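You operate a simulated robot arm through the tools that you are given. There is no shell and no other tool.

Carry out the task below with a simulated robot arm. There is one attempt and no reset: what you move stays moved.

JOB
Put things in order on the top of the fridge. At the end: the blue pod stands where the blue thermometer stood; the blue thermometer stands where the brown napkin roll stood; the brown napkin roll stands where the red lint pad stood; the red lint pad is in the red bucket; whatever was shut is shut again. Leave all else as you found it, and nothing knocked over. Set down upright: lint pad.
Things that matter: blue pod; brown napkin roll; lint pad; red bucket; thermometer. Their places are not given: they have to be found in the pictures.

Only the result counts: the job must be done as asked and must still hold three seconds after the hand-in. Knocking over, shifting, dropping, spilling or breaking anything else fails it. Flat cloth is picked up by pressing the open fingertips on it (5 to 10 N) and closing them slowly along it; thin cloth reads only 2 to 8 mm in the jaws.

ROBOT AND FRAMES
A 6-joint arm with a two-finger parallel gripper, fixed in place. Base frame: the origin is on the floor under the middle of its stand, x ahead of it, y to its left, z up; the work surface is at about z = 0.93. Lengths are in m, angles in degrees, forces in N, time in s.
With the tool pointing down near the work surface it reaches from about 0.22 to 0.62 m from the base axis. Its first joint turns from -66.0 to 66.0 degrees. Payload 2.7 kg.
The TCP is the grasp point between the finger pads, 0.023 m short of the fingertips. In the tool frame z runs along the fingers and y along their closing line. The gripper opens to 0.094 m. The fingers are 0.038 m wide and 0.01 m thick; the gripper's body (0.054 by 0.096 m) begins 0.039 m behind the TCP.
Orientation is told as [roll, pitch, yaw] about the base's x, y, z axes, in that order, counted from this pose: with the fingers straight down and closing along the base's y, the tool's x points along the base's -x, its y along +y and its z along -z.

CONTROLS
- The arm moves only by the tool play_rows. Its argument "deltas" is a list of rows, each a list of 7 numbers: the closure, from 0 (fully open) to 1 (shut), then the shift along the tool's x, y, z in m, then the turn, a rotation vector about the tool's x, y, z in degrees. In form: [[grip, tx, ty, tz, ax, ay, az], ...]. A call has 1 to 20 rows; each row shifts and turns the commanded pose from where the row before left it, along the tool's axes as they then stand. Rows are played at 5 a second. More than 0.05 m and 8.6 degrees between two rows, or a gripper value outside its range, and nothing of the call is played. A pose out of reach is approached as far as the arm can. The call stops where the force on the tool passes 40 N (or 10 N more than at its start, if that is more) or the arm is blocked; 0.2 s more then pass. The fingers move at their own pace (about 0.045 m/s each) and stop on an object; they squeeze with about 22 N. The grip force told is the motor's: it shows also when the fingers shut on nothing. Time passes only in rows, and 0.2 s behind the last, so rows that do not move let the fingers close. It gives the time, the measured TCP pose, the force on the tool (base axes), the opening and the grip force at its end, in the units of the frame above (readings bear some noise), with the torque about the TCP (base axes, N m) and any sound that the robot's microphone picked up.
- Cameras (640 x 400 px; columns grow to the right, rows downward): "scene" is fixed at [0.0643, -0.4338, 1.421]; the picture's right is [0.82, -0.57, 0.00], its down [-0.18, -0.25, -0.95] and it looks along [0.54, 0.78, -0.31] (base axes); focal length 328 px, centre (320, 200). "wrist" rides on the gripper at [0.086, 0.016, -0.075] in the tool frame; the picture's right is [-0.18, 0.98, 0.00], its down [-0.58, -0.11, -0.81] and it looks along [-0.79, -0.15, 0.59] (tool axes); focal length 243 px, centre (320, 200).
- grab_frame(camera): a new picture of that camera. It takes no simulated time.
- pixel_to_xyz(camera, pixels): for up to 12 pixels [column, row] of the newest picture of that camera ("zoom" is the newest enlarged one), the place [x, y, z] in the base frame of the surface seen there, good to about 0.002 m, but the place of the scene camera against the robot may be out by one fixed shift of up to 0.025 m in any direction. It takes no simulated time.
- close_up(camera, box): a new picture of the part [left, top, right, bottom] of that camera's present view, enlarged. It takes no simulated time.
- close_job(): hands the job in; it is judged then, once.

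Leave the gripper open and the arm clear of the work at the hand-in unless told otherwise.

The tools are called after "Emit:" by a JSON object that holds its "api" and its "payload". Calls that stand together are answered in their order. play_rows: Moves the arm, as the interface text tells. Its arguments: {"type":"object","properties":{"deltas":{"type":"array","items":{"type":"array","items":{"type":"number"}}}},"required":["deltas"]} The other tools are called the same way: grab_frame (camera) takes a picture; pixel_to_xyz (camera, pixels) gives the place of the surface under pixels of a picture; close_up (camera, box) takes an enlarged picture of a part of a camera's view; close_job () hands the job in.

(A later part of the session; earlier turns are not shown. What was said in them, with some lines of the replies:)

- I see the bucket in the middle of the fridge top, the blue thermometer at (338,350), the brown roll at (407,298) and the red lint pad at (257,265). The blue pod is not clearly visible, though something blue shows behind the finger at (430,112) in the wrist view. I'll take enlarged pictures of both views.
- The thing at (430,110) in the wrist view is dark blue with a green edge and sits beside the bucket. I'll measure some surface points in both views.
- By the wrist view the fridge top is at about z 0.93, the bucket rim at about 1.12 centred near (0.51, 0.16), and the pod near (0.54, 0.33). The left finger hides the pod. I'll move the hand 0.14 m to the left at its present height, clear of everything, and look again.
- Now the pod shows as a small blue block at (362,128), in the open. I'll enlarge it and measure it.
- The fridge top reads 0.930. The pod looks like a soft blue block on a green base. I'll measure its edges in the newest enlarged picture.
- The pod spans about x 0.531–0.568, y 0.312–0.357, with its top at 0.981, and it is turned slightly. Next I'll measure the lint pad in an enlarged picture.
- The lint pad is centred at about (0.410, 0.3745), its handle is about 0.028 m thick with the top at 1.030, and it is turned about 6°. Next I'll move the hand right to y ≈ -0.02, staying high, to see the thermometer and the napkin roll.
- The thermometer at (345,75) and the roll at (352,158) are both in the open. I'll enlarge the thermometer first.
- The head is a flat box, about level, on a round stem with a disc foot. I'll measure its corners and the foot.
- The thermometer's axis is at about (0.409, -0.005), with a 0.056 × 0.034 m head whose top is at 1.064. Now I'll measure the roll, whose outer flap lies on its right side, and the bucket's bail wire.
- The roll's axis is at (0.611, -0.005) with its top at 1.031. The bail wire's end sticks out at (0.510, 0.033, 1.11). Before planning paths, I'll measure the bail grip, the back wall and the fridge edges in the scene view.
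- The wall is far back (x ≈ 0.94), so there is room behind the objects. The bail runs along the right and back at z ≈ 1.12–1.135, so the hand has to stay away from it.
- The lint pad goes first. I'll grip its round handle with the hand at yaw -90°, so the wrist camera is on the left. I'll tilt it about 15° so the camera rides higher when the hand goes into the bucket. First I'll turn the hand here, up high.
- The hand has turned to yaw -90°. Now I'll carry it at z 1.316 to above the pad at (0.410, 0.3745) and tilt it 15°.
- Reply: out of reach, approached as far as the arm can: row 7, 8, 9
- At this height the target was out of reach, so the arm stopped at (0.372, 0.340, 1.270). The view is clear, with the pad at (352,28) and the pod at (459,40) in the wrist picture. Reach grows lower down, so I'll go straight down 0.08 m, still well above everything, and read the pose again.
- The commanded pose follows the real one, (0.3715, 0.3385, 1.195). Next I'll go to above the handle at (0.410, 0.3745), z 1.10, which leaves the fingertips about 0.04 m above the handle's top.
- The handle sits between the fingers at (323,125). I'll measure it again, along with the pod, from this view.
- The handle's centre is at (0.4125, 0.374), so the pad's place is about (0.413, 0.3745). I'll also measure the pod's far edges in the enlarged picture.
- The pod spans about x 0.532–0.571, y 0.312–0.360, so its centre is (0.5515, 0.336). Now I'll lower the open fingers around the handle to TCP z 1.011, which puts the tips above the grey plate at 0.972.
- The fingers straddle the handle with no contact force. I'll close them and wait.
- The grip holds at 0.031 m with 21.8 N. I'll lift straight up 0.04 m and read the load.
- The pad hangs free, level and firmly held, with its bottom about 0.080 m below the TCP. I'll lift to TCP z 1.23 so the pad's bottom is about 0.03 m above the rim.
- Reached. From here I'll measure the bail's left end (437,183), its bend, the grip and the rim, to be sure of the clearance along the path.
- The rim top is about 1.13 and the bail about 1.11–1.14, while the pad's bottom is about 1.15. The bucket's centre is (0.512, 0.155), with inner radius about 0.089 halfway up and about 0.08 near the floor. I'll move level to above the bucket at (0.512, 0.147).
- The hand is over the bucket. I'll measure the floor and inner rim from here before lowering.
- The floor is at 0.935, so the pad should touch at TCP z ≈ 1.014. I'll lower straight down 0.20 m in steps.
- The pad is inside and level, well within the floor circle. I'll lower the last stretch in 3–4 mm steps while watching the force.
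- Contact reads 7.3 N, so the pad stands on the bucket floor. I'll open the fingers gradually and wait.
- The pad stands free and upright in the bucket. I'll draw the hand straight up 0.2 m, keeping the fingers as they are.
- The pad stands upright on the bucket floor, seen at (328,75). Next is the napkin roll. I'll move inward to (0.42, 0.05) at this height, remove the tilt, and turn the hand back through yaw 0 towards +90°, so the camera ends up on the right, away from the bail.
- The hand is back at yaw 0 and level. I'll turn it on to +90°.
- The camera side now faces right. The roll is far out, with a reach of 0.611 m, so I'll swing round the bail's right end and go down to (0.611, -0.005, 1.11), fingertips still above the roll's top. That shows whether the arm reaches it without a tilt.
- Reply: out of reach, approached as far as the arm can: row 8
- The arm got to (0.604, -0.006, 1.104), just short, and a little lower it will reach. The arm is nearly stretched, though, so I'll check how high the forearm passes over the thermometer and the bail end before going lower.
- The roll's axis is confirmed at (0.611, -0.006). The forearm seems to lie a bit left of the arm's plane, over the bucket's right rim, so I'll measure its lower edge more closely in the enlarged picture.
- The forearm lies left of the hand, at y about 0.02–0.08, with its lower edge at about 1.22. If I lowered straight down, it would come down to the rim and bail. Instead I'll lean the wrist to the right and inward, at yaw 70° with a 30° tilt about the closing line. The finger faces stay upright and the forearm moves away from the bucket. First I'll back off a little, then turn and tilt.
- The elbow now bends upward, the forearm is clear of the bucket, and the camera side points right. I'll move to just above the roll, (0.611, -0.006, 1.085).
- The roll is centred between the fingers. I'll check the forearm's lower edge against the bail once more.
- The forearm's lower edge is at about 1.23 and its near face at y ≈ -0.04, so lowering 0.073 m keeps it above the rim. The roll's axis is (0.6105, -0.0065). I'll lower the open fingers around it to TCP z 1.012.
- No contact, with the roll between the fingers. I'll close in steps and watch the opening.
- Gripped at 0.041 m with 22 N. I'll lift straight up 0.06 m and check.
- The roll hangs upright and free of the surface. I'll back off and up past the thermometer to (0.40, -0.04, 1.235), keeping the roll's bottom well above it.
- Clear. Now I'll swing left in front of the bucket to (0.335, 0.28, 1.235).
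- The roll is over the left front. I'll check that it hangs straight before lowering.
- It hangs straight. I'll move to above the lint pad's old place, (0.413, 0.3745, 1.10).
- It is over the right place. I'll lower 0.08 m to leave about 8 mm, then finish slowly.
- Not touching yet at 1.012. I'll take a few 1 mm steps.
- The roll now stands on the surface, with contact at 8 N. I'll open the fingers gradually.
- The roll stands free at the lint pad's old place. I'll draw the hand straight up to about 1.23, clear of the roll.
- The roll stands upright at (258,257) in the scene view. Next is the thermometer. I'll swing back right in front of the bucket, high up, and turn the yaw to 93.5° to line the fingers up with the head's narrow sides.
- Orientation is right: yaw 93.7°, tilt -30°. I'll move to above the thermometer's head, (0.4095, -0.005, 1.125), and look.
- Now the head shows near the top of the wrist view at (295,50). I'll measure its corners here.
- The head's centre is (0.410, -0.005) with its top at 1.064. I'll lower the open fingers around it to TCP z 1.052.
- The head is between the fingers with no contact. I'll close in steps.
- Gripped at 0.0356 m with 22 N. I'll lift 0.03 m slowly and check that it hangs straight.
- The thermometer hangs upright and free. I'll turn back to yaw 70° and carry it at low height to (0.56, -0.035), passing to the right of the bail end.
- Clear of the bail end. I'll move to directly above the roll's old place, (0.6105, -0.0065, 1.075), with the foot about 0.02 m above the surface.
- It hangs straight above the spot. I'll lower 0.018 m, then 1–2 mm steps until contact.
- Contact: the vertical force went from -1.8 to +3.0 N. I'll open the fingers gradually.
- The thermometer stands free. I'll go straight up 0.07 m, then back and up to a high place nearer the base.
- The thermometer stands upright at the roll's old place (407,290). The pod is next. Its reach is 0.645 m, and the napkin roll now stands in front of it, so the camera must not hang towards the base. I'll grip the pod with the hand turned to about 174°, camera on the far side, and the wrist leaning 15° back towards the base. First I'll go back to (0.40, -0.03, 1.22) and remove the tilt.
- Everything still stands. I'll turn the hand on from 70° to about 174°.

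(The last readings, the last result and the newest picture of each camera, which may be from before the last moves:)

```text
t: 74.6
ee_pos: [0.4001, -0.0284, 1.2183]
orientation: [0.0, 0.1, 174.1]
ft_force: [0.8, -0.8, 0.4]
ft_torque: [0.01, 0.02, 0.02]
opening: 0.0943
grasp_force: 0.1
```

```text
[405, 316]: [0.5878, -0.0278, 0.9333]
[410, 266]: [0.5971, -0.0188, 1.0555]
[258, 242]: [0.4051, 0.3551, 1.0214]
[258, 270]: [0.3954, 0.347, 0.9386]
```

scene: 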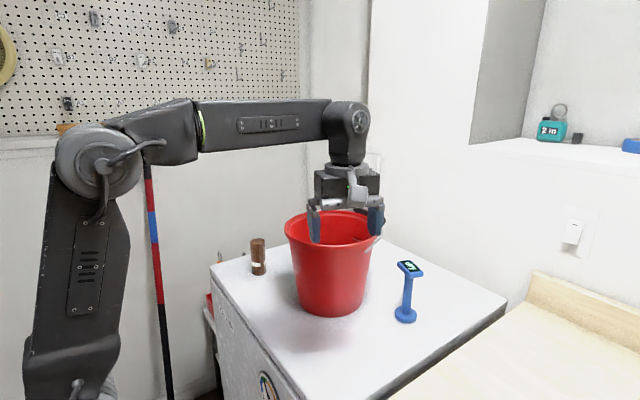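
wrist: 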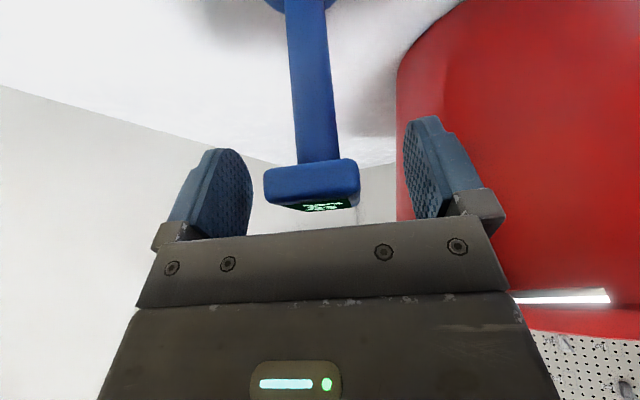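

The turn works, at yaw 174°. I'll move left in front of the bucket to (0.34, 0.26) at z 1.22 and tilt 15° so the wrist leans back to the base.

Emit:
{"api": "play_rows", "payload": {"deltas": [[0, -0.0128, -0.04, 0, 0, 0, 0], [0, -0.0128, -0.04, 0, 0, 0, 0], [0, -0.0128, -0.04, 0, 0, 0, 0], [0, -0.0128, -0.04, 0, 0, 0, 0], [0, -0.0128, -0.04, 0, 0, 0, 0], [0, -0.0128, -0.04, 0, 0, 0, 0], [0, -0.0128, -0.04, 0, 0, 0, 0], [0, 0, 0, 0, 0, 7.5, 0], [0, 0, 0, 0, 0, 7.5, 0], [0, 0, 0, 0, 0, 0, 0]]}}

Emit:
{"api": "grab_frame", "payload": {"camera": "wrist"}}

Emit:
{"api": "grab_frame", "payload": {"camera": "scene"}}

```text
t: 76.8
ee_pos: [0.3416, 0.2581, 1.2186]
orientation: [-0.1, 15.2, 173.9]
ft_force: [0.1, -0.9, 0.8]
ft_torque: [0.03, 0.01, -0.02]
opening: 0.0939
grasp_force: 0.0
```

```text
taken
```

wrist: 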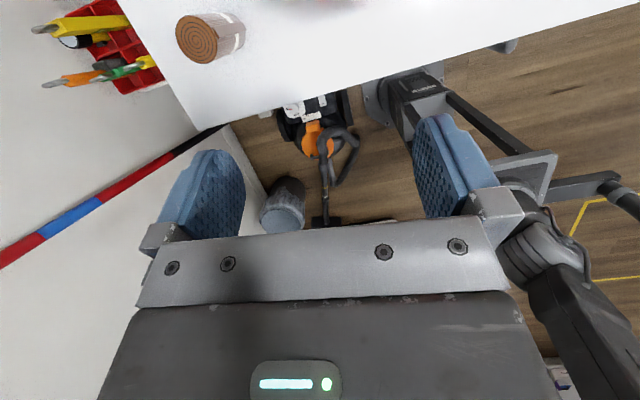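

```text
taken
```

scene: 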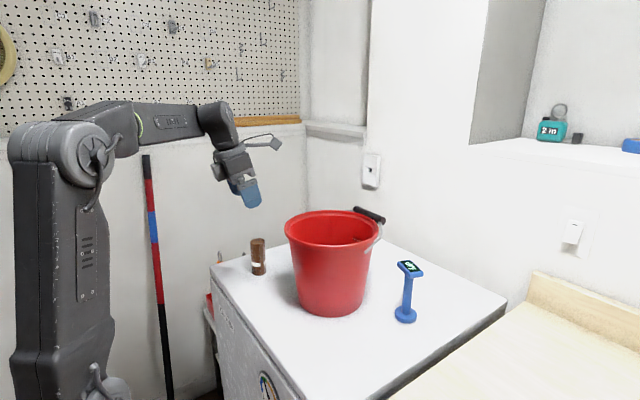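

The roll's top shows at (198,40). I'll check where it stands.

Emit:
{"api": "pixel_to_xyz", "payload": {"camera": "wrist", "pixels": [[197, 40], [178, 40], [216, 40], [197, 18], [197, 61], [238, 35]]}}

```text
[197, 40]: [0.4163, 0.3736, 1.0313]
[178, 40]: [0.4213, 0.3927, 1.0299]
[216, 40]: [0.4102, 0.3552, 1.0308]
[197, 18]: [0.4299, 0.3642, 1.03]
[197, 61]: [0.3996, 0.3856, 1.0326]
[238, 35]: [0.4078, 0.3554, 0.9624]
```

The roll's axis is (0.415, 0.374), good. I'll approach the pod keeping to the left, away from the bail's left end at (0.514, 0.277). First to (0.47, 0.365, 1.13).

Emit:
{"api": "play_rows", "payload": {"deltas": [[0, 0.018, -0.0239, 0.0232, 0, 0, 0], [0, 0.018, -0.0239, 0.0232, 0, 0, 0], [0, 0.018, -0.0239, 0.0232, 0, 0, 0], [0, 0.018, -0.0239, 0.0232, 0, 0, 0], [0, 0.018, -0.0239, 0.0232, 0, 0, 0], [0, 0, 0, 0, 0, 0, 0]]}}

Emit:
{"api": "grab_frame", "payload": {"camera": "wrist"}}

Emit:
{"api": "grab_frame", "payload": {"camera": "scene"}}

```text
t: 78.2
ee_pos: [0.4707, 0.3646, 1.1303]
orientation: [0.0, 15.0, 173.8]
ft_force: [0.6, 0.2, -0.4]
ft_torque: [-0.02, -0.03, 0.01]
opening: 0.0938
grasp_force: 0.0
```

```text
taken
```

wrist: 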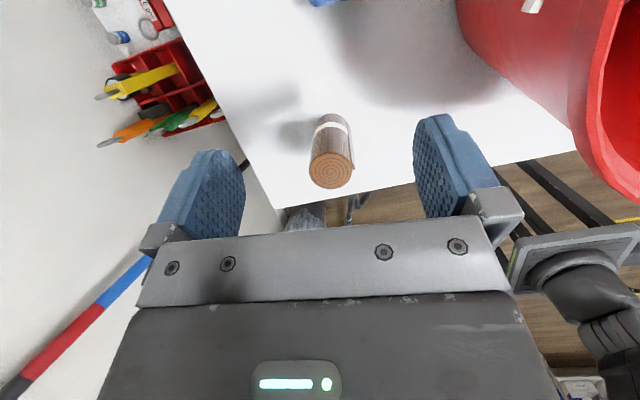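

```text
taken
```

scene: 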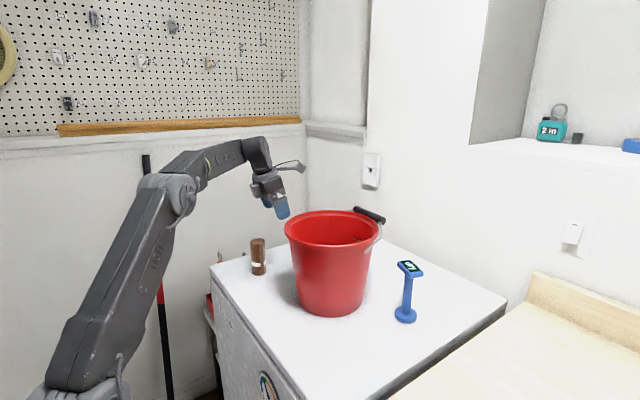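

Clear of the bail. Next I'll go to above the pod, (0.5515, 0.350, 1.06), slightly left of its centre.

Emit:
{"api": "play_rows", "payload": {"deltas": [[0, 0.0203, 0.0021, 0.0297, 0, 0, 0], [0, 0.0203, 0.0021, 0.0297, 0, 0, 0], [0, 0.0203, 0.002, 0.0297, 0, 0, 0], [0, 0, 0, 0, 0, 0, 0]]}}

Emit:
{"api": "grab_frame", "payload": {"camera": "wrist"}}

Emit:
{"api": "grab_frame", "payload": {"camera": "scene"}}

```text
t: 79.2
ee_pos: [0.55, 0.3496, 1.0593]
orientation: [-0.1, 15.2, 173.8]
ft_force: [-0.3, 1.3, -0.8]
ft_torque: [0.0, -0.02, -0.01]
opening: 0.0937
grasp_force: 0.0
```

```text
taken
```

wrist: 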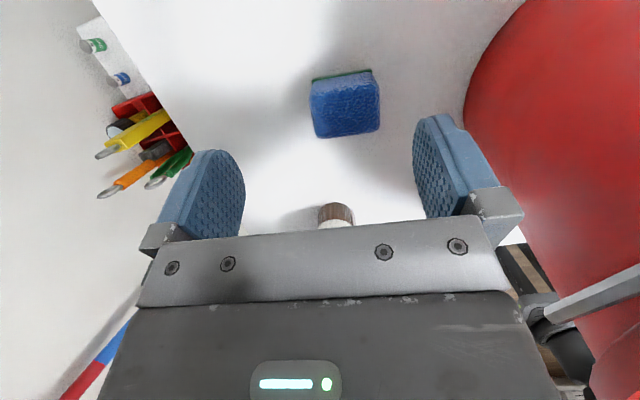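

```text
taken
```

scene: 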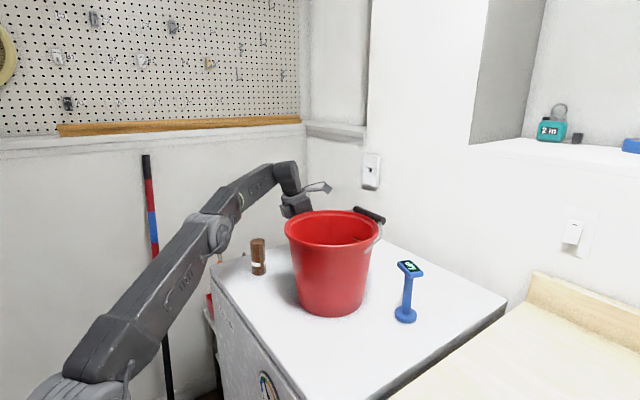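

Reached without a limit message. I'll measure the pod from this side and check the forearm's height near the roll.

Emit:
{"api": "close_up", "payload": {"camera": "wrist", "box": [290, 55, 402, 155]}}

Emit:
{"api": "pixel_to_xyz", "payload": {"camera": "scene", "pixels": [[232, 215], [245, 208], [260, 199], [272, 191], [213, 250], [290, 180], [300, 205], [285, 208], [225, 235], [240, 190]]}}

```text
4.00 times, centred on (346, 105) of wrist
```

zoom: 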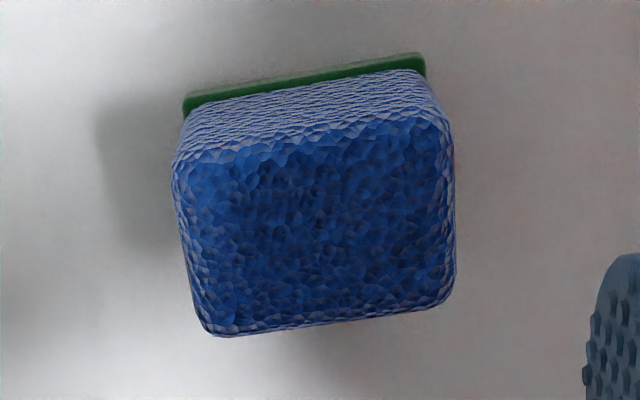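

```text
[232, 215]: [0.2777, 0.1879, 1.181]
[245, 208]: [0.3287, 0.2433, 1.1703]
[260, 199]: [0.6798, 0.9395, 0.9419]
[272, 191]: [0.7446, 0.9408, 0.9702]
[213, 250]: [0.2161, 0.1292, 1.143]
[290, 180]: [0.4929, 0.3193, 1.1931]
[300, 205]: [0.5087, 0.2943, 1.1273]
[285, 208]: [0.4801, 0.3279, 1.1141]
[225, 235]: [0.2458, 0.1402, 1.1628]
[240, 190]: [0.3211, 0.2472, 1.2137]
```

Emit:
{"api": "pixel_to_xyz", "payload": {"camera": "zoom", "pixels": [[190, 165], [430, 115], [445, 295], [215, 325], [320, 220], [190, 105], [420, 62], [178, 175], [450, 200], [300, 100]]}}

Emit:
{"api": "close_up", "payload": {"camera": "scene", "box": [190, 140, 350, 290]}}

```text
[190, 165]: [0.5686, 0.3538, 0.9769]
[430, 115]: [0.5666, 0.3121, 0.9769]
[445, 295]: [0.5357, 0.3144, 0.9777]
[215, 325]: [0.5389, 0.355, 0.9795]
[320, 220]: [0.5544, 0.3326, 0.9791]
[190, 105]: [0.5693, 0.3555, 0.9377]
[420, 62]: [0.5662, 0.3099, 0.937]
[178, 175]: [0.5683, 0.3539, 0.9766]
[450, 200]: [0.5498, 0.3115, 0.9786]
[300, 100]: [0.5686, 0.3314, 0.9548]
```

```text
2.67 times, centred on (270, 215) of scene
```

zoom: 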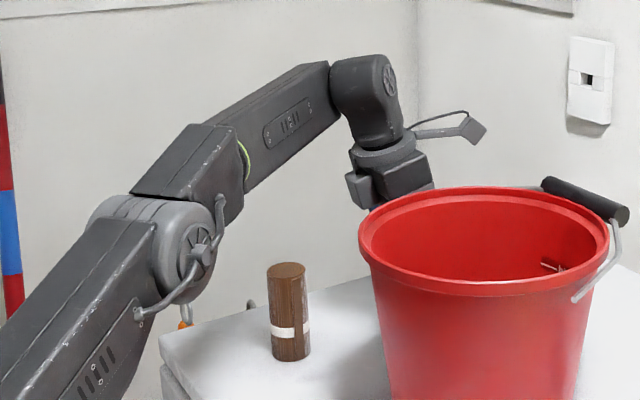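

The pod's centre is (0.552, 0.3335), its yaw about -4°, which the fingers match within 2°. The forearm is far above the roll. I'll lower to TCP z 0.963 a little left of centre, then shift right to centre.

Emit:
{"api": "play_rows", "payload": {"deltas": [[0, -0.0056, 0.0011, 0.0234, 0, 0, 0], [0, -0.0056, 0.0011, 0.0234, 0, 0, 0], [0, -0.0056, 0.0011, 0.0234, 0, 0, 0], [0, -0.0056, 0.0011, 0.0234, 0, 0, 0], [0, 0, 0, 0, 0, 0, 0]]}}

Emit:
{"api": "grab_frame", "payload": {"camera": "wrist"}}

Emit:
{"api": "close_up", "payload": {"camera": "scene", "box": [190, 140, 350, 290]}}

```text
t: 80.4
ee_pos: [0.5526, 0.3462, 0.9638]
orientation: [-0.1, 15.1, 173.8]
ft_force: [0.2, -0.6, -0.5]
ft_torque: [0.0, 0.03, 0.02]
opening: 0.0939
grasp_force: 0.0
```

```text
taken
```

wrist: 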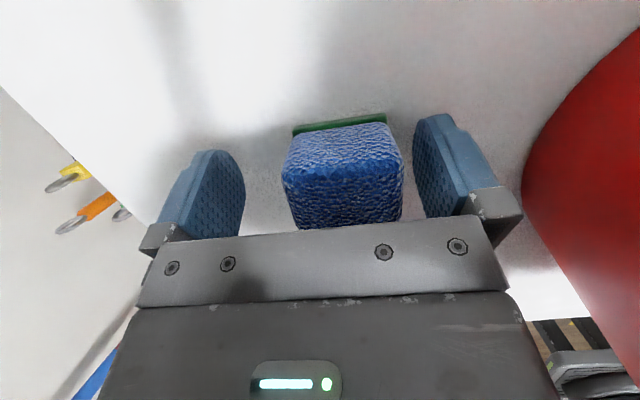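

```text
2.67 times, centred on (270, 215) of scene
```

zoom: 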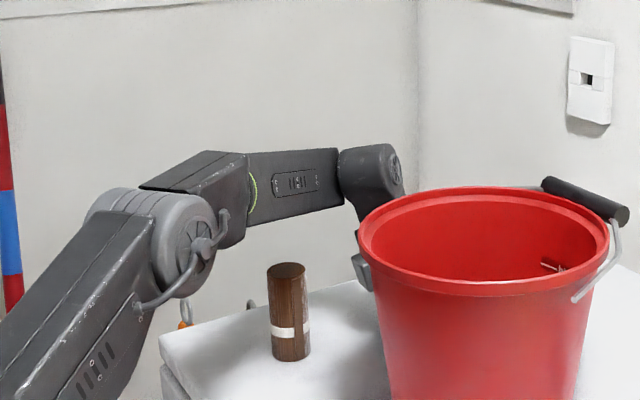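

No contact, and the roll and bucket are clear. I'll shift 12 mm right to centre on the pod, then close in steps.

Emit:
{"api": "play_rows", "payload": {"deltas": [[0, 0.0006, 0.006, 0, 0, 0, 0], [0, 0.0006, 0.006, 0, 0, 0, 0], [0.2, 0, 0, 0, 0, 0, 0], [0.4, 0, 0, 0, 0, 0, 0], [0.5, 0, 0, 0, 0, 0, 0], [0.65, 0, 0, 0, 0, 0, 0], [1, 0, 0, 0, 0, 0, 0], [1, 0, 0, 0, 0, 0, 0], [1, 0, 0, 0, 0, 0, 0]]}}

Emit:
{"api": "grab_frame", "payload": {"camera": "wrist"}}

```text
t: 82.4
ee_pos: [0.5503, 0.3338, 0.9636]
orientation: [0.0, 15.2, 174.0]
ft_force: [-0.5, 0.9, 1.6]
ft_torque: [0.0, -0.01, 0.03]
opening: 0.0491
grasp_force: 22.4
```

```text
taken
```

wrist: 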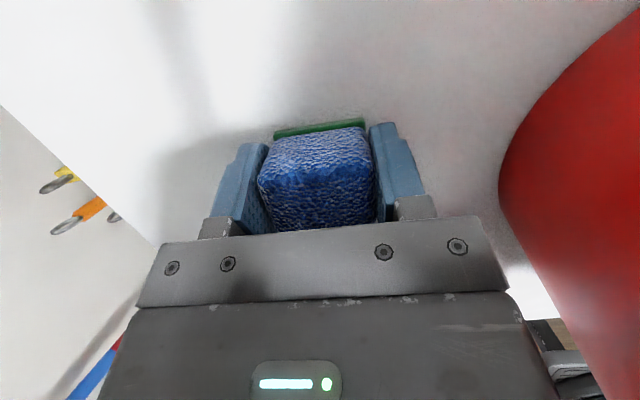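

Gripped at 0.049 m with 22 N. I'll lift 0.02 m, shift 12 mm left away from the bail, and check.

Emit:
{"api": "play_rows", "payload": {"deltas": [[1, 0.0013, 0, -0.00483, 0, 0, 0], [1, 0.0026, 0, -0.00966, 0, 0, 0], [1, 0.0013, 0, -0.00483, 0, 0, 0], [1, -0.0006, -0.006, 0, 0, 0, 0], [1, -0.0006, -0.006, 0, 0, 0, 0], [1, 0, 0, 0, 0, 0, 0]]}}

Emit:
{"api": "grab_frame", "payload": {"camera": "wrist"}}

```text
t: 83.8
ee_pos: [0.5527, 0.3467, 0.9828]
orientation: [0.0, 15.1, 174.0]
ft_force: [-0.1, -0.3, 0.9]
ft_torque: [0.03, 0.01, -0.02]
opening: 0.0491
grasp_force: 21.9
```

```text
taken
```

wrist: 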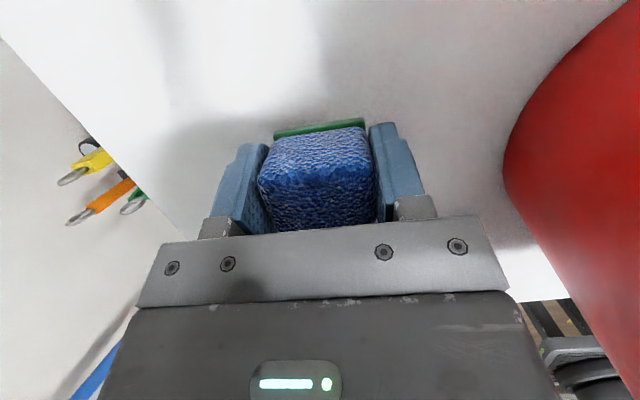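

The pod and its green base lift together. I'll go up to z 1.06, then back the way I came to (0.47, 0.365, 1.13), above the roll.

Emit:
{"api": "play_rows", "payload": {"deltas": [[1, 0.0065, -0.001, -0.0248, 0, 0, 0], [1, 0.0065, -0.001, -0.0248, 0, 0, 0], [1, 0.0065, -0.001, -0.0248, 0, 0, 0], [1, -0.0207, -0.0022, -0.0297, 0, 0, 0], [1, -0.0207, -0.0022, -0.0297, 0, 0, 0], [1, -0.0207, -0.0022, -0.0297, 0, 0, 0], [1, 0, 0, 0, 0, 0, 0]]}}

Emit:
{"api": "grab_frame", "payload": {"camera": "scene"}}

Emit:
{"api": "grab_frame", "payload": {"camera": "wrist"}}

```text
t: 85.4
ee_pos: [0.4703, 0.3633, 1.1315]
orientation: [0.0, 15.1, 173.9]
ft_force: [0.2, 0.7, 0.8]
ft_torque: [-0.01, -0.02, 0.02]
opening: 0.0493
grasp_force: 21.7
```

```text
taken
```

scene: 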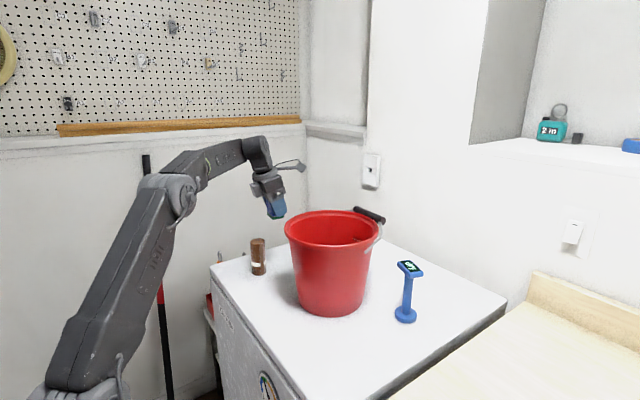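

```text
taken
```

wrist: 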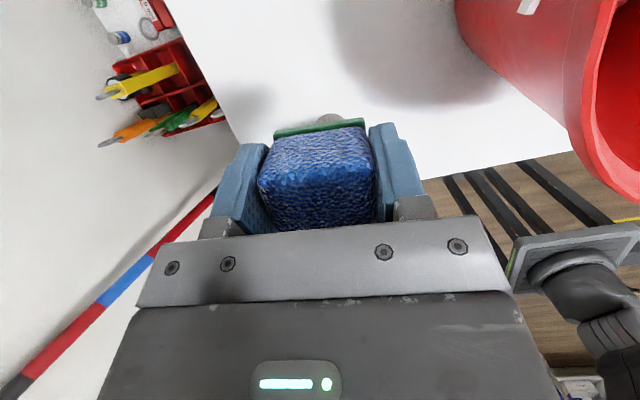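

The pod is held well. Back over the front to (0.34, 0.26, 1.22), then right to (0.34, 0.0, 1.20).

Emit:
{"api": "play_rows", "payload": {"deltas": [[1, -0.018, 0.0239, -0.0232, 0, 0, 0], [1, -0.018, 0.0239, -0.0232, 0, 0, 0], [1, -0.018, 0.0239, -0.0232, 0, 0, 0], [1, -0.018, 0.0239, -0.0232, 0, 0, 0], [1, -0.018, 0.0239, -0.0232, 0, 0, 0], [1, 0.0029, 0.0369, 0.0037, 0, 0, 0], [1, 0.0029, 0.0369, 0.0037, 0, 0, 0], [1, 0.0029, 0.0369, 0.0037, 0, 0, 0], [1, 0.0029, 0.0369, 0.0037, 0, 0, 0], [1, 0.0029, 0.0369, 0.0037, 0, 0, 0], [1, 0.0029, 0.0369, 0.0037, 0, 0, 0], [1, 0.0029, 0.0369, 0.0037, 0, 0, 0], [1, 0, 0, 0, 0, 0, 0]]}}

Emit:
{"api": "grab_frame", "payload": {"camera": "scene"}}

Emit:
{"api": "grab_frame", "payload": {"camera": "wrist"}}

```text
t: 88.2
ee_pos: [0.3406, -0.0025, 1.1984]
orientation: [0.0, 15.0, 174.0]
ft_force: [-0.6, 0.0, 0.0]
ft_torque: [-0.01, -0.05, -0.01]
opening: 0.0493
grasp_force: 22.0
```

```text
taken
```

scene: 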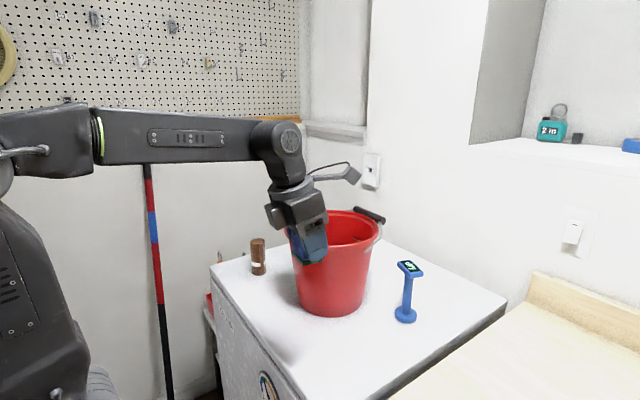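

```text
taken
```

wrist: 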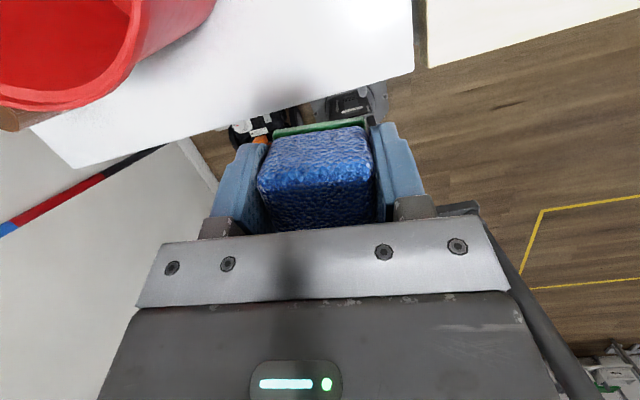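

Now I'll lower to above the thermometer's old place, (0.410, -0.005, 1.04).

Emit:
{"api": "play_rows", "payload": {"deltas": [[1, 0.0052, -0.0009, 0.0341, 0, 0, 0], [1, 0.0052, -0.0009, 0.0341, 0, 0, 0], [1, 0.0052, -0.0009, 0.0341, 0, 0, 0], [1, 0.0052, -0.0009, 0.0341, 0, 0, 0], [1, 0.0052, -0.001, 0.0342, 0, 0, 0], [1, 0, 0, 0, 0, 0, 0]]}}

Emit:
{"api": "grab_frame", "payload": {"camera": "scene"}}

Emit:
{"api": "grab_frame", "payload": {"camera": "wrist"}}

```text
t: 89.6
ee_pos: [0.4106, -0.0046, 1.0419]
orientation: [-0.1, 15.1, 173.9]
ft_force: [0.1, -0.3, -0.5]
ft_torque: [0.01, -0.03, 0.02]
opening: 0.0492
grasp_force: 22.1
```

```text
taken
```

scene: 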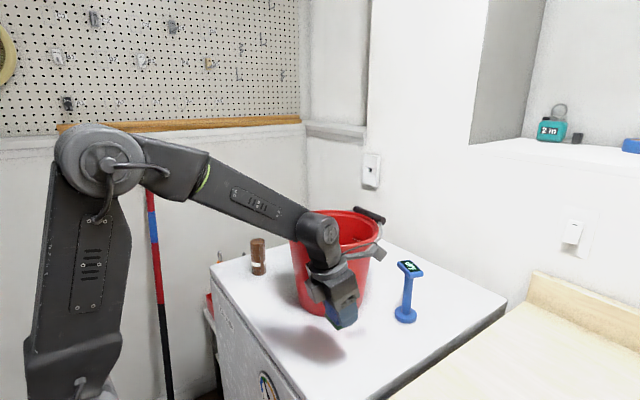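

```text
taken
```

wrist: 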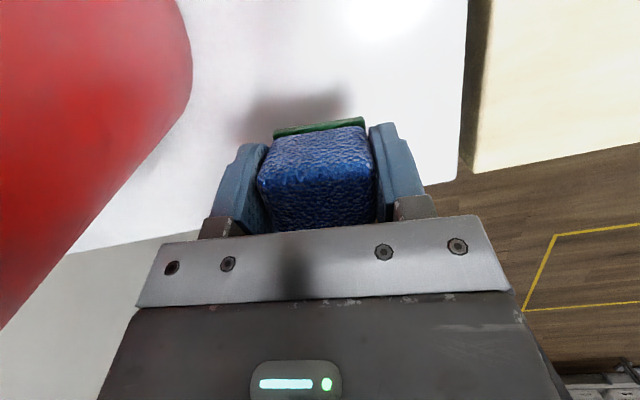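

The pod hangs level. The forearm's end is near the bucket's front rim in this view, so I'll measure the distance before going lower.

Emit:
{"api": "close_up", "payload": {"camera": "scene", "box": [260, 180, 400, 340]}}

```text
2.50 times, centred on (330, 260) of scene
```

zoom: 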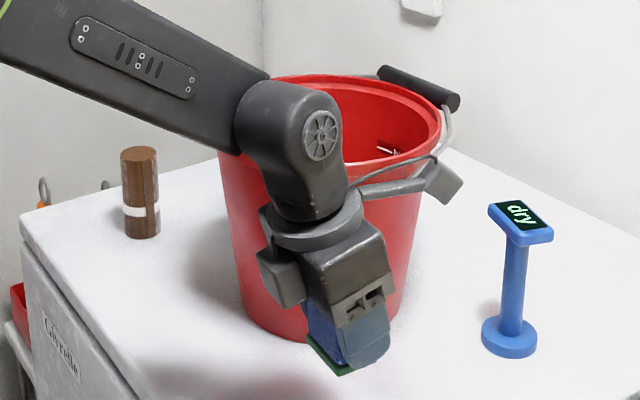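

Emit:
{"api": "pixel_to_xyz", "payload": {"camera": "zoom", "pixels": [[266, 72], [240, 100], [235, 150], [290, 90], [325, 95], [340, 115], [345, 160], [300, 82], [320, 130], [425, 190], [280, 78], [340, 80]]}}

```text
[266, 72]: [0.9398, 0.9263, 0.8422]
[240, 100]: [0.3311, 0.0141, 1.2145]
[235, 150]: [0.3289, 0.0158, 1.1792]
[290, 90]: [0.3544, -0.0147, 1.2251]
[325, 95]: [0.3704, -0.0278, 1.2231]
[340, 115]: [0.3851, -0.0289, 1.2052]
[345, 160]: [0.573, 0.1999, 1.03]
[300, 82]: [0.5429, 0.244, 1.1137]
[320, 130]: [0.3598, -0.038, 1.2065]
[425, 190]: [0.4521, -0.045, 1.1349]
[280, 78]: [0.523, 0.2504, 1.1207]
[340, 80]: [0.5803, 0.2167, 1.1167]
```

The forearm's end and wrist stay about 3 cm or more from the rim. I'll lower 0.07 m, leaving about 6 mm.

Emit:
{"api": "play_rows", "payload": {"deltas": [[1, -0.0047, 0, 0.0172, 0, 0, 0], [1, -0.0047, 0, 0.0172, 0, 0, 0], [1, -0.0047, 0, 0.0172, 0, 0, 0], [1, -0.0045, 0, 0.0168, 0, 0, 0], [1, 0, 0, 0, 0, 0, 0]]}}

Emit:
{"api": "grab_frame", "payload": {"camera": "wrist"}}

Emit:
{"api": "close_up", "payload": {"camera": "scene", "box": [260, 190, 430, 380]}}

```text
t: 90.8
ee_pos: [0.4097, -0.0048, 0.9698]
orientation: [0.0, 15.1, 173.9]
ft_force: [0.3, 0.5, -0.2]
ft_torque: [0.03, 0.04, -0.02]
opening: 0.0492
grasp_force: 22.3
```

```text
taken
```

wrist: 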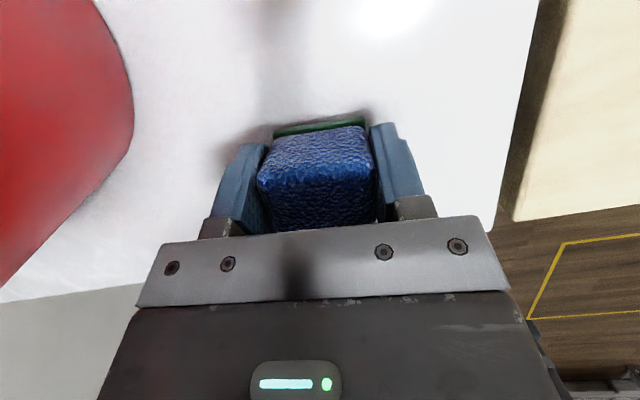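

```text
2.11 times, centred on (345, 285) of scene
```

zoom: 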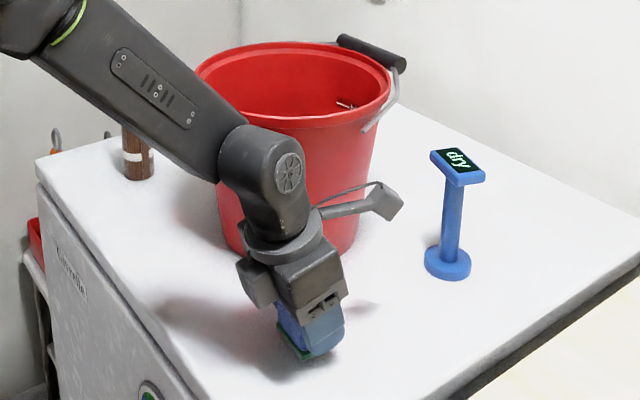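

About 6 mm left. I'll take 1.5–2 mm steps down.

Emit:
{"api": "play_rows", "payload": {"deltas": [[1, -0.00052, 0, 0.00193, 0, 0, 0], [1, -0.00052, 0, 0.00193, 0, 0, 0], [1, 0, 0, 0, 0, 0, 0]]}}

Emit:
{"api": "play_rows", "payload": {"deltas": [[1, -0.00026, 0, 0.00097, 0, 0, 0], [1, 0, 0, 0, 0, 0, 0]]}}

```text
t: 91.6
ee_pos: [0.4097, -0.0052, 0.9673]
orientation: [0.0, 15.0, 173.9]
ft_force: [-0.3, 0.1, -0.1]
ft_torque: [-0.01, -0.02, 0.02]
opening: 0.0491
grasp_force: 21.8
```

```text
t: 92.2
ee_pos: [0.4102, -0.0045, 0.9655]
orientation: [-0.1, 14.9, 173.9]
ft_force: [0.4, -0.4, -0.4]
ft_torque: [0.0, -0.03, -0.02]
opening: 0.049
grasp_force: 22.6
```

Emit:
{"api": "play_rows", "payload": {"deltas": [[1, -0.00026, 0, 0.00097, 0, 0, 0], [1, 0, 0, 0, 0, 0, 0]]}}

Emit:
{"api": "play_rows", "payload": {"deltas": [[1, -0.00026, 0, 0.00097, 0, 0, 0], [1, 0, 0, 0, 0, 0, 0]]}}

```text
t: 92.8
ee_pos: [0.4087, -0.0039, 0.9632]
orientation: [0.0, 15.1, 173.8]
ft_force: [0.3, 0.0, -0.3]
ft_torque: [0.02, 0.0, -0.02]
opening: 0.0489
grasp_force: 21.8
```

```text
t: 93.4
ee_pos: [0.41, -0.0041, 0.9637]
orientation: [0.0, 15.1, 173.9]
ft_force: [-1.9, 0.9, 6.2]
ft_torque: [0.01, 0.05, 0.02]
opening: 0.0493
grasp_force: 22.2
```

Contact at 6 N, so the pod stands on the surface. I'll open gradually.

Emit:
{"api": "play_rows", "payload": {"deltas": [[0.44, 0, 0, 0, 0, 0, 0], [0.35, 0, 0, 0, 0, 0, 0], [0.2, 0, 0, 0, 0, 0, 0], [0, 0, 0, 0, 0, 0, 0], [0, 0, 0, 0, 0, 0, 0]]}}

Emit:
{"api": "grab_frame", "payload": {"camera": "wrist"}}

```text
t: 94.6
ee_pos: [0.4101, -0.0049, 0.9629]
orientation: [-0.1, 15.1, 174.0]
ft_force: [0.0, -0.3, 0.0]
ft_torque: [0.01, -0.03, 0.04]
opening: 0.094
grasp_force: 0.1
```

```text
taken
```

wrist: 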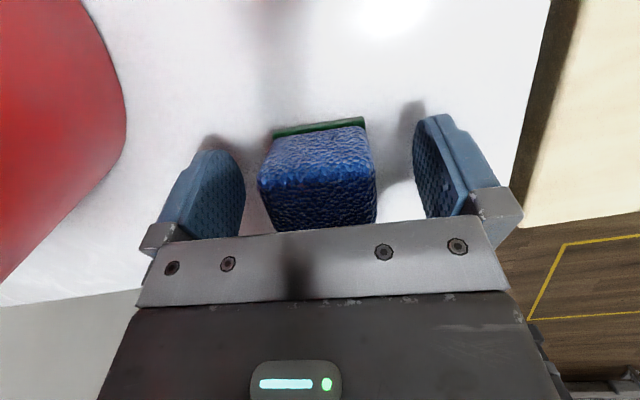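

The pod stands free. I'll go straight up to z ≈ 1.21.

Emit:
{"api": "play_rows", "payload": {"deltas": [[0, 0.0026, 0, -0.00966, 0, 0, 0], [0, 0.0052, 0, -0.0193, 0, 0, 0], [0, 0.0091, 0, -0.0338, 0, 0, 0], [0, 0.0091, 0, -0.0338, 0, 0, 0], [0, 0.0091, 0, -0.0338, 0, 0, 0], [0, 0.0091, 0, -0.0338, 0, 0, 0], [0, 0.0091, 0, -0.0338, 0, 0, 0], [0, 0.0091, 0, -0.0338, 0, 0, 0], [0, 0, 0, 0, 0, 0, 0]]}}

Emit:
{"api": "grab_frame", "payload": {"camera": "scene"}}

Emit:
{"api": "grab_frame", "payload": {"camera": "wrist"}}

```text
t: 96.6
ee_pos: [0.4091, -0.0057, 1.2035]
orientation: [0.1, 15.1, 174.0]
ft_force: [-1.1, 0.0, -0.6]
ft_torque: [0.0, 0.03, -0.02]
opening: 0.094
grasp_force: 0.0
```

```text
taken
```

scene: 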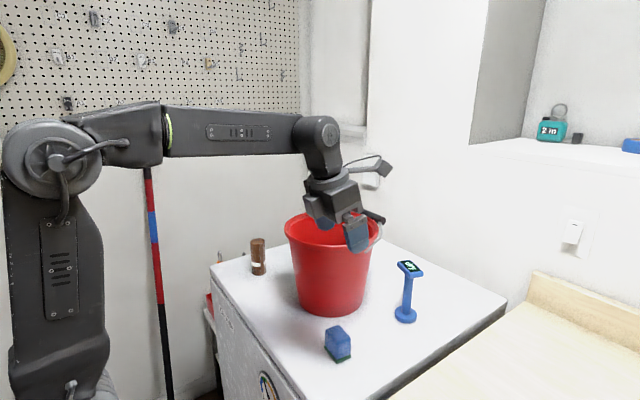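

```text
taken
```

wrist: 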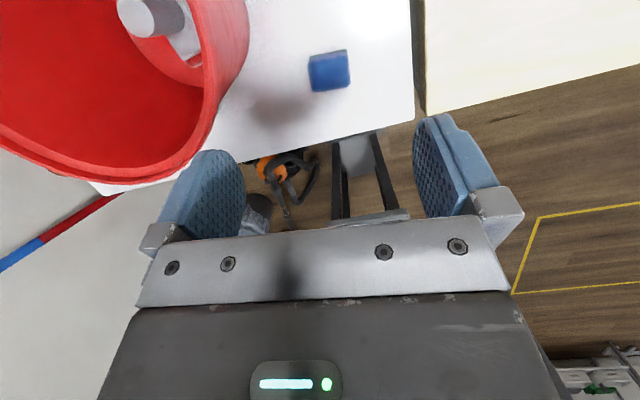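

All four objects stand at their new places. To verify with the wrist camera and leave the arm clear, I'll back off to (0.30, 0, 1.28), remove the tilt, and turn the hand back.

Emit:
{"api": "play_rows", "payload": {"deltas": [[0, -0.0212, 0.0013, -0.0264, 0, 0, 0], [0, -0.0212, 0.0013, -0.0264, 0, 0, 0], [0, -0.0212, 0.0013, -0.0264, 0, 0, 0], [0, -0.0212, 0.0013, -0.0264, 0, 0, 0], [0, 0, 0, 0, 0, -7.5, 0], [0, 0, 0, 0, 0, -7.5, 0], [0, 0, 0, 0, 0, 0, 8], [0, 0, 0, 0, 0, 0, 8], [0, 0, 0, 0, 0, 0, 8], [0, 0, 0, 0, 0, 0, 8], [0, 0, 0, 0, 0, 0, 8], [0, 0, 0, 0, 0, 0, 8], [0, 0, 0, 0, 0, 0, 8], [0, 0, 0, 0, 0, 0, 8], [0, 0, 0, 0, 0, 0, 8], [0, 0, 0, 0, 0, 0, 8], [0, 0, 0, 0, 0, 0, 8], [0, 0, 0, 0, 0, 0, 8]]}}

Emit:
{"api": "play_rows", "payload": {"deltas": [[0, 0, 0, 0, 0, 0, 8], [0, 0, 0, 0, 0, 0, 8], [0, 0, 0, 0, 0, 0, 8], [0, 0, 0, 0, 0, 0, 8], [0, 0, 0, 0, 0, 0, 8], [0, 0, 0, 0, 0, 0, 8], [0, 0, 0, 0, 0, 0, 8], [0, 0, 0, 0, 0, 0, 8], [0, 0, 0, 0, 0, 0, 8], [0, 0, 0, 0, 0, 0, 6], [0, 0, 0, 0, 0, 0, 0]]}}

Emit:
{"api": "grab_frame", "payload": {"camera": "wrist"}}

Emit:
{"api": "grab_frame", "payload": {"camera": "scene"}}

```text
t: 100.4
ee_pos: [0.3008, 0.0016, 1.2835]
orientation: [-0.1, 0.0, 77.7]
ft_force: [-1.2, 0.2, -0.7]
ft_torque: [-0.02, 0.01, 0.01]
opening: 0.0939
grasp_force: 0.1
```

```text
t: 102.8
ee_pos: [0.301, 0.0013, 1.2838]
orientation: [0.0, -0.1, -0.2]
ft_force: [-0.2, 0.5, 1.3]
ft_torque: [0.03, 0.02, 0.01]
opening: 0.0938
grasp_force: 0.1
```

```text
taken
```

wrist: 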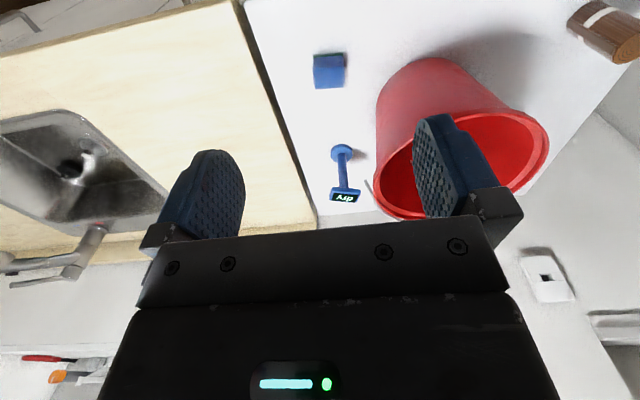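

```text
taken
```

scene: 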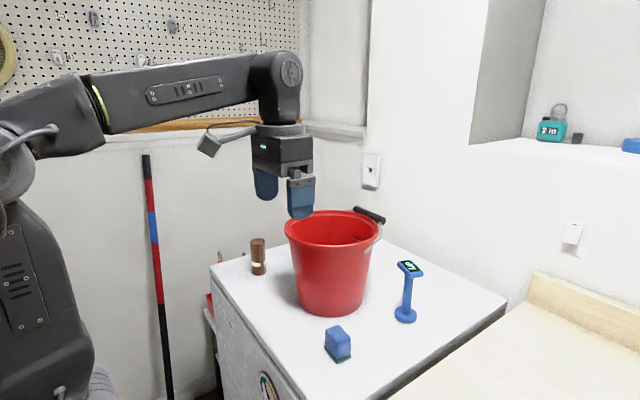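

Now I'll measure the new positions in this view: the pod at (328,70), the thermometer foot at (341,153), and the bucket.

Emit:
{"api": "pixel_to_xyz", "payload": {"camera": "wrist", "pixels": [[314, 57], [343, 54], [345, 85], [316, 88], [330, 78], [341, 146], [332, 153], [351, 152], [345, 196], [600, 20], [530, 165], [390, 195]]}}

Emit:
{"api": "close_up", "payload": {"camera": "wrist", "box": [300, 130, 388, 210]}}

Emit:
{"api": "close_up", "payload": {"camera": "scene", "box": [200, 190, 460, 380]}}

```text
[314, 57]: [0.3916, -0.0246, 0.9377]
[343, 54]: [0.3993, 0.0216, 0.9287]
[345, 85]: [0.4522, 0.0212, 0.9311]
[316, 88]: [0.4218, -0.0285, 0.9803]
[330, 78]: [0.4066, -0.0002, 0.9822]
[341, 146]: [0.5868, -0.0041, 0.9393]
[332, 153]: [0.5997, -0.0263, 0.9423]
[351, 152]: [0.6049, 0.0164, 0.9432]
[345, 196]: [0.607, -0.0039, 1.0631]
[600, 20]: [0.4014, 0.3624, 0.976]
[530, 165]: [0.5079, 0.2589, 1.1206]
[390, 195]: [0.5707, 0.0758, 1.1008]
```

```text
5.00 times, centred on (344, 170) of wrist
```

zoom: 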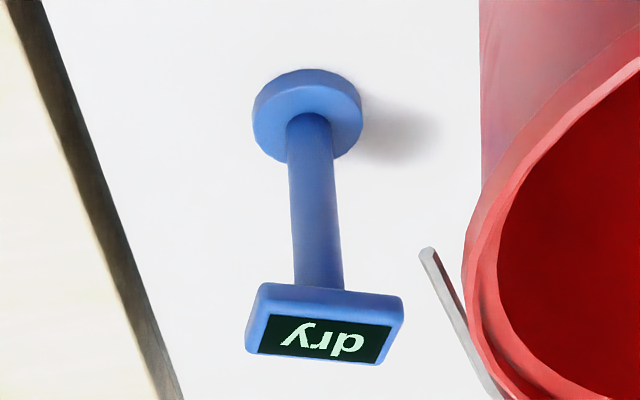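

```text
2.11 times, centred on (330, 285) of scene
```

zoom: 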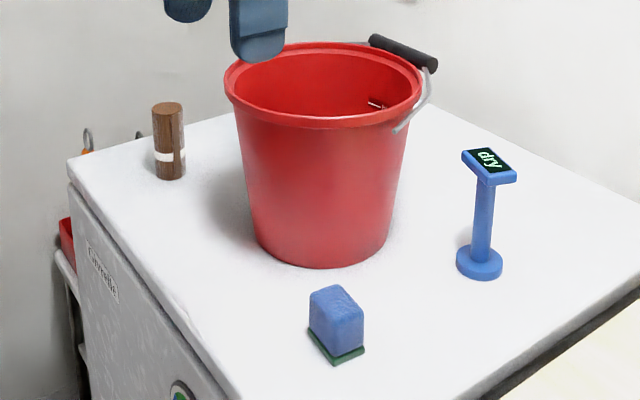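

The thermometer foot is at about (0.611, -0.005), the pod at about (0.410, -0.003) and the roll at (0.415, 0.374). All are upright and at the wanted places. Last, I'll go back to the starting pose, clear and open, and look into the bucket once more.

Emit:
{"api": "play_rows", "payload": {"deltas": [[0, 0.0021, 0.0367, -0.0084, 0, 0, 0], [0, 0.0021, 0.0367, -0.0084, 0, 0, 0], [0, 0.0021, 0.0367, -0.0084, 0, 0, 0], [0, 0.0021, 0.0367, -0.0084, 0, 0, 0], [0, 0, 0, 0, 0, 0, 0], [0, 0, 0, 0, 0, 0, 0]]}}

Emit:
{"api": "grab_frame", "payload": {"camera": "wrist"}}

Emit:
{"api": "grab_frame", "payload": {"camera": "scene"}}

```text
t: 104.2
ee_pos: [0.2927, 0.1484, 1.3159]
orientation: [-0.1, 0.0, 0.0]
ft_force: [0.1, 0.7, 0.0]
ft_torque: [0.0, 0.0, 0.0]
opening: 0.094
grasp_force: 0.0
```

```text
taken
```

wrist: 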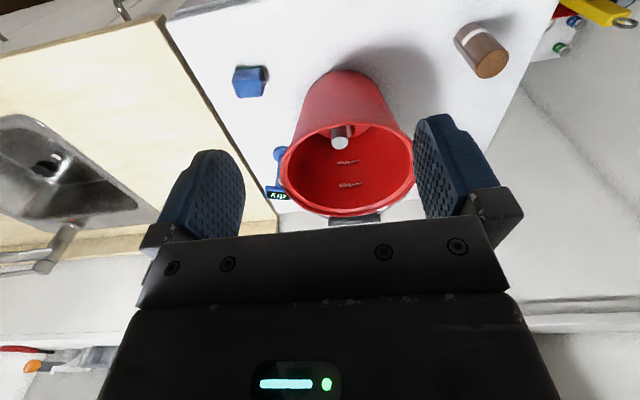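

```text
taken
```

scene: 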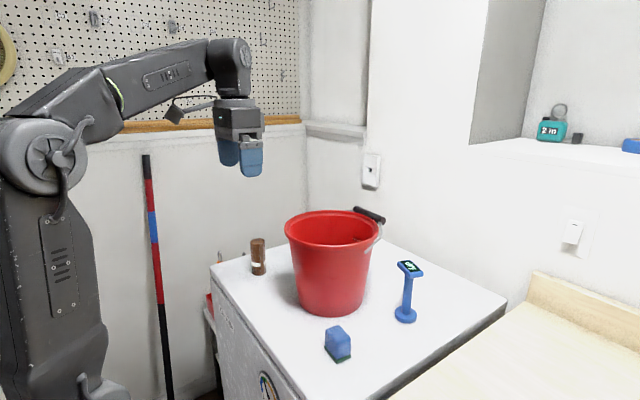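

The bucket sits where it did, and the lint pad's handle stands upright inside it at (340,138). The roll, thermometer and pod stand at their new places. Nothing was opened, so nothing needs shutting. The gripper is open and the arm is back at its starting pose, so I'm handing the job in.

Emit:
{"api": "close_job", "payload": {}}

```text
The job is handed in.
```

I moved all four things to where you asked and handed the job in. The final pictures show them upright; the result of the judging hasn't come back.

| Thing | Where it now stands | Measured position (x, y) | Target (x, y) |
|---|---|---|---|
| Blue pod | the thermometer's old place | (0.410, -0.003) | (0.410, -0.005) |
| Blue thermometer | the napkin roll's old place | (0.611, -0.005) | (0.611, -0.006) |
| Brown napkin roll | the lint pad's old place | (0.415, 0.374) | (0.413, 0.3745) |
| Red lint pad | upright on the floor of the red bucket | – | – |

- **Thermometer:** it ended up turned about 24° from how it originally faced, because of the angle needed to set it down clear of the bucket's handle.
- **Everything else:** the bucket looks unmoved and nothing was knocked over. Nothing was opened, so nothing needed shutting.
- **Arm:** it is back at its starting pose with the gripper open.
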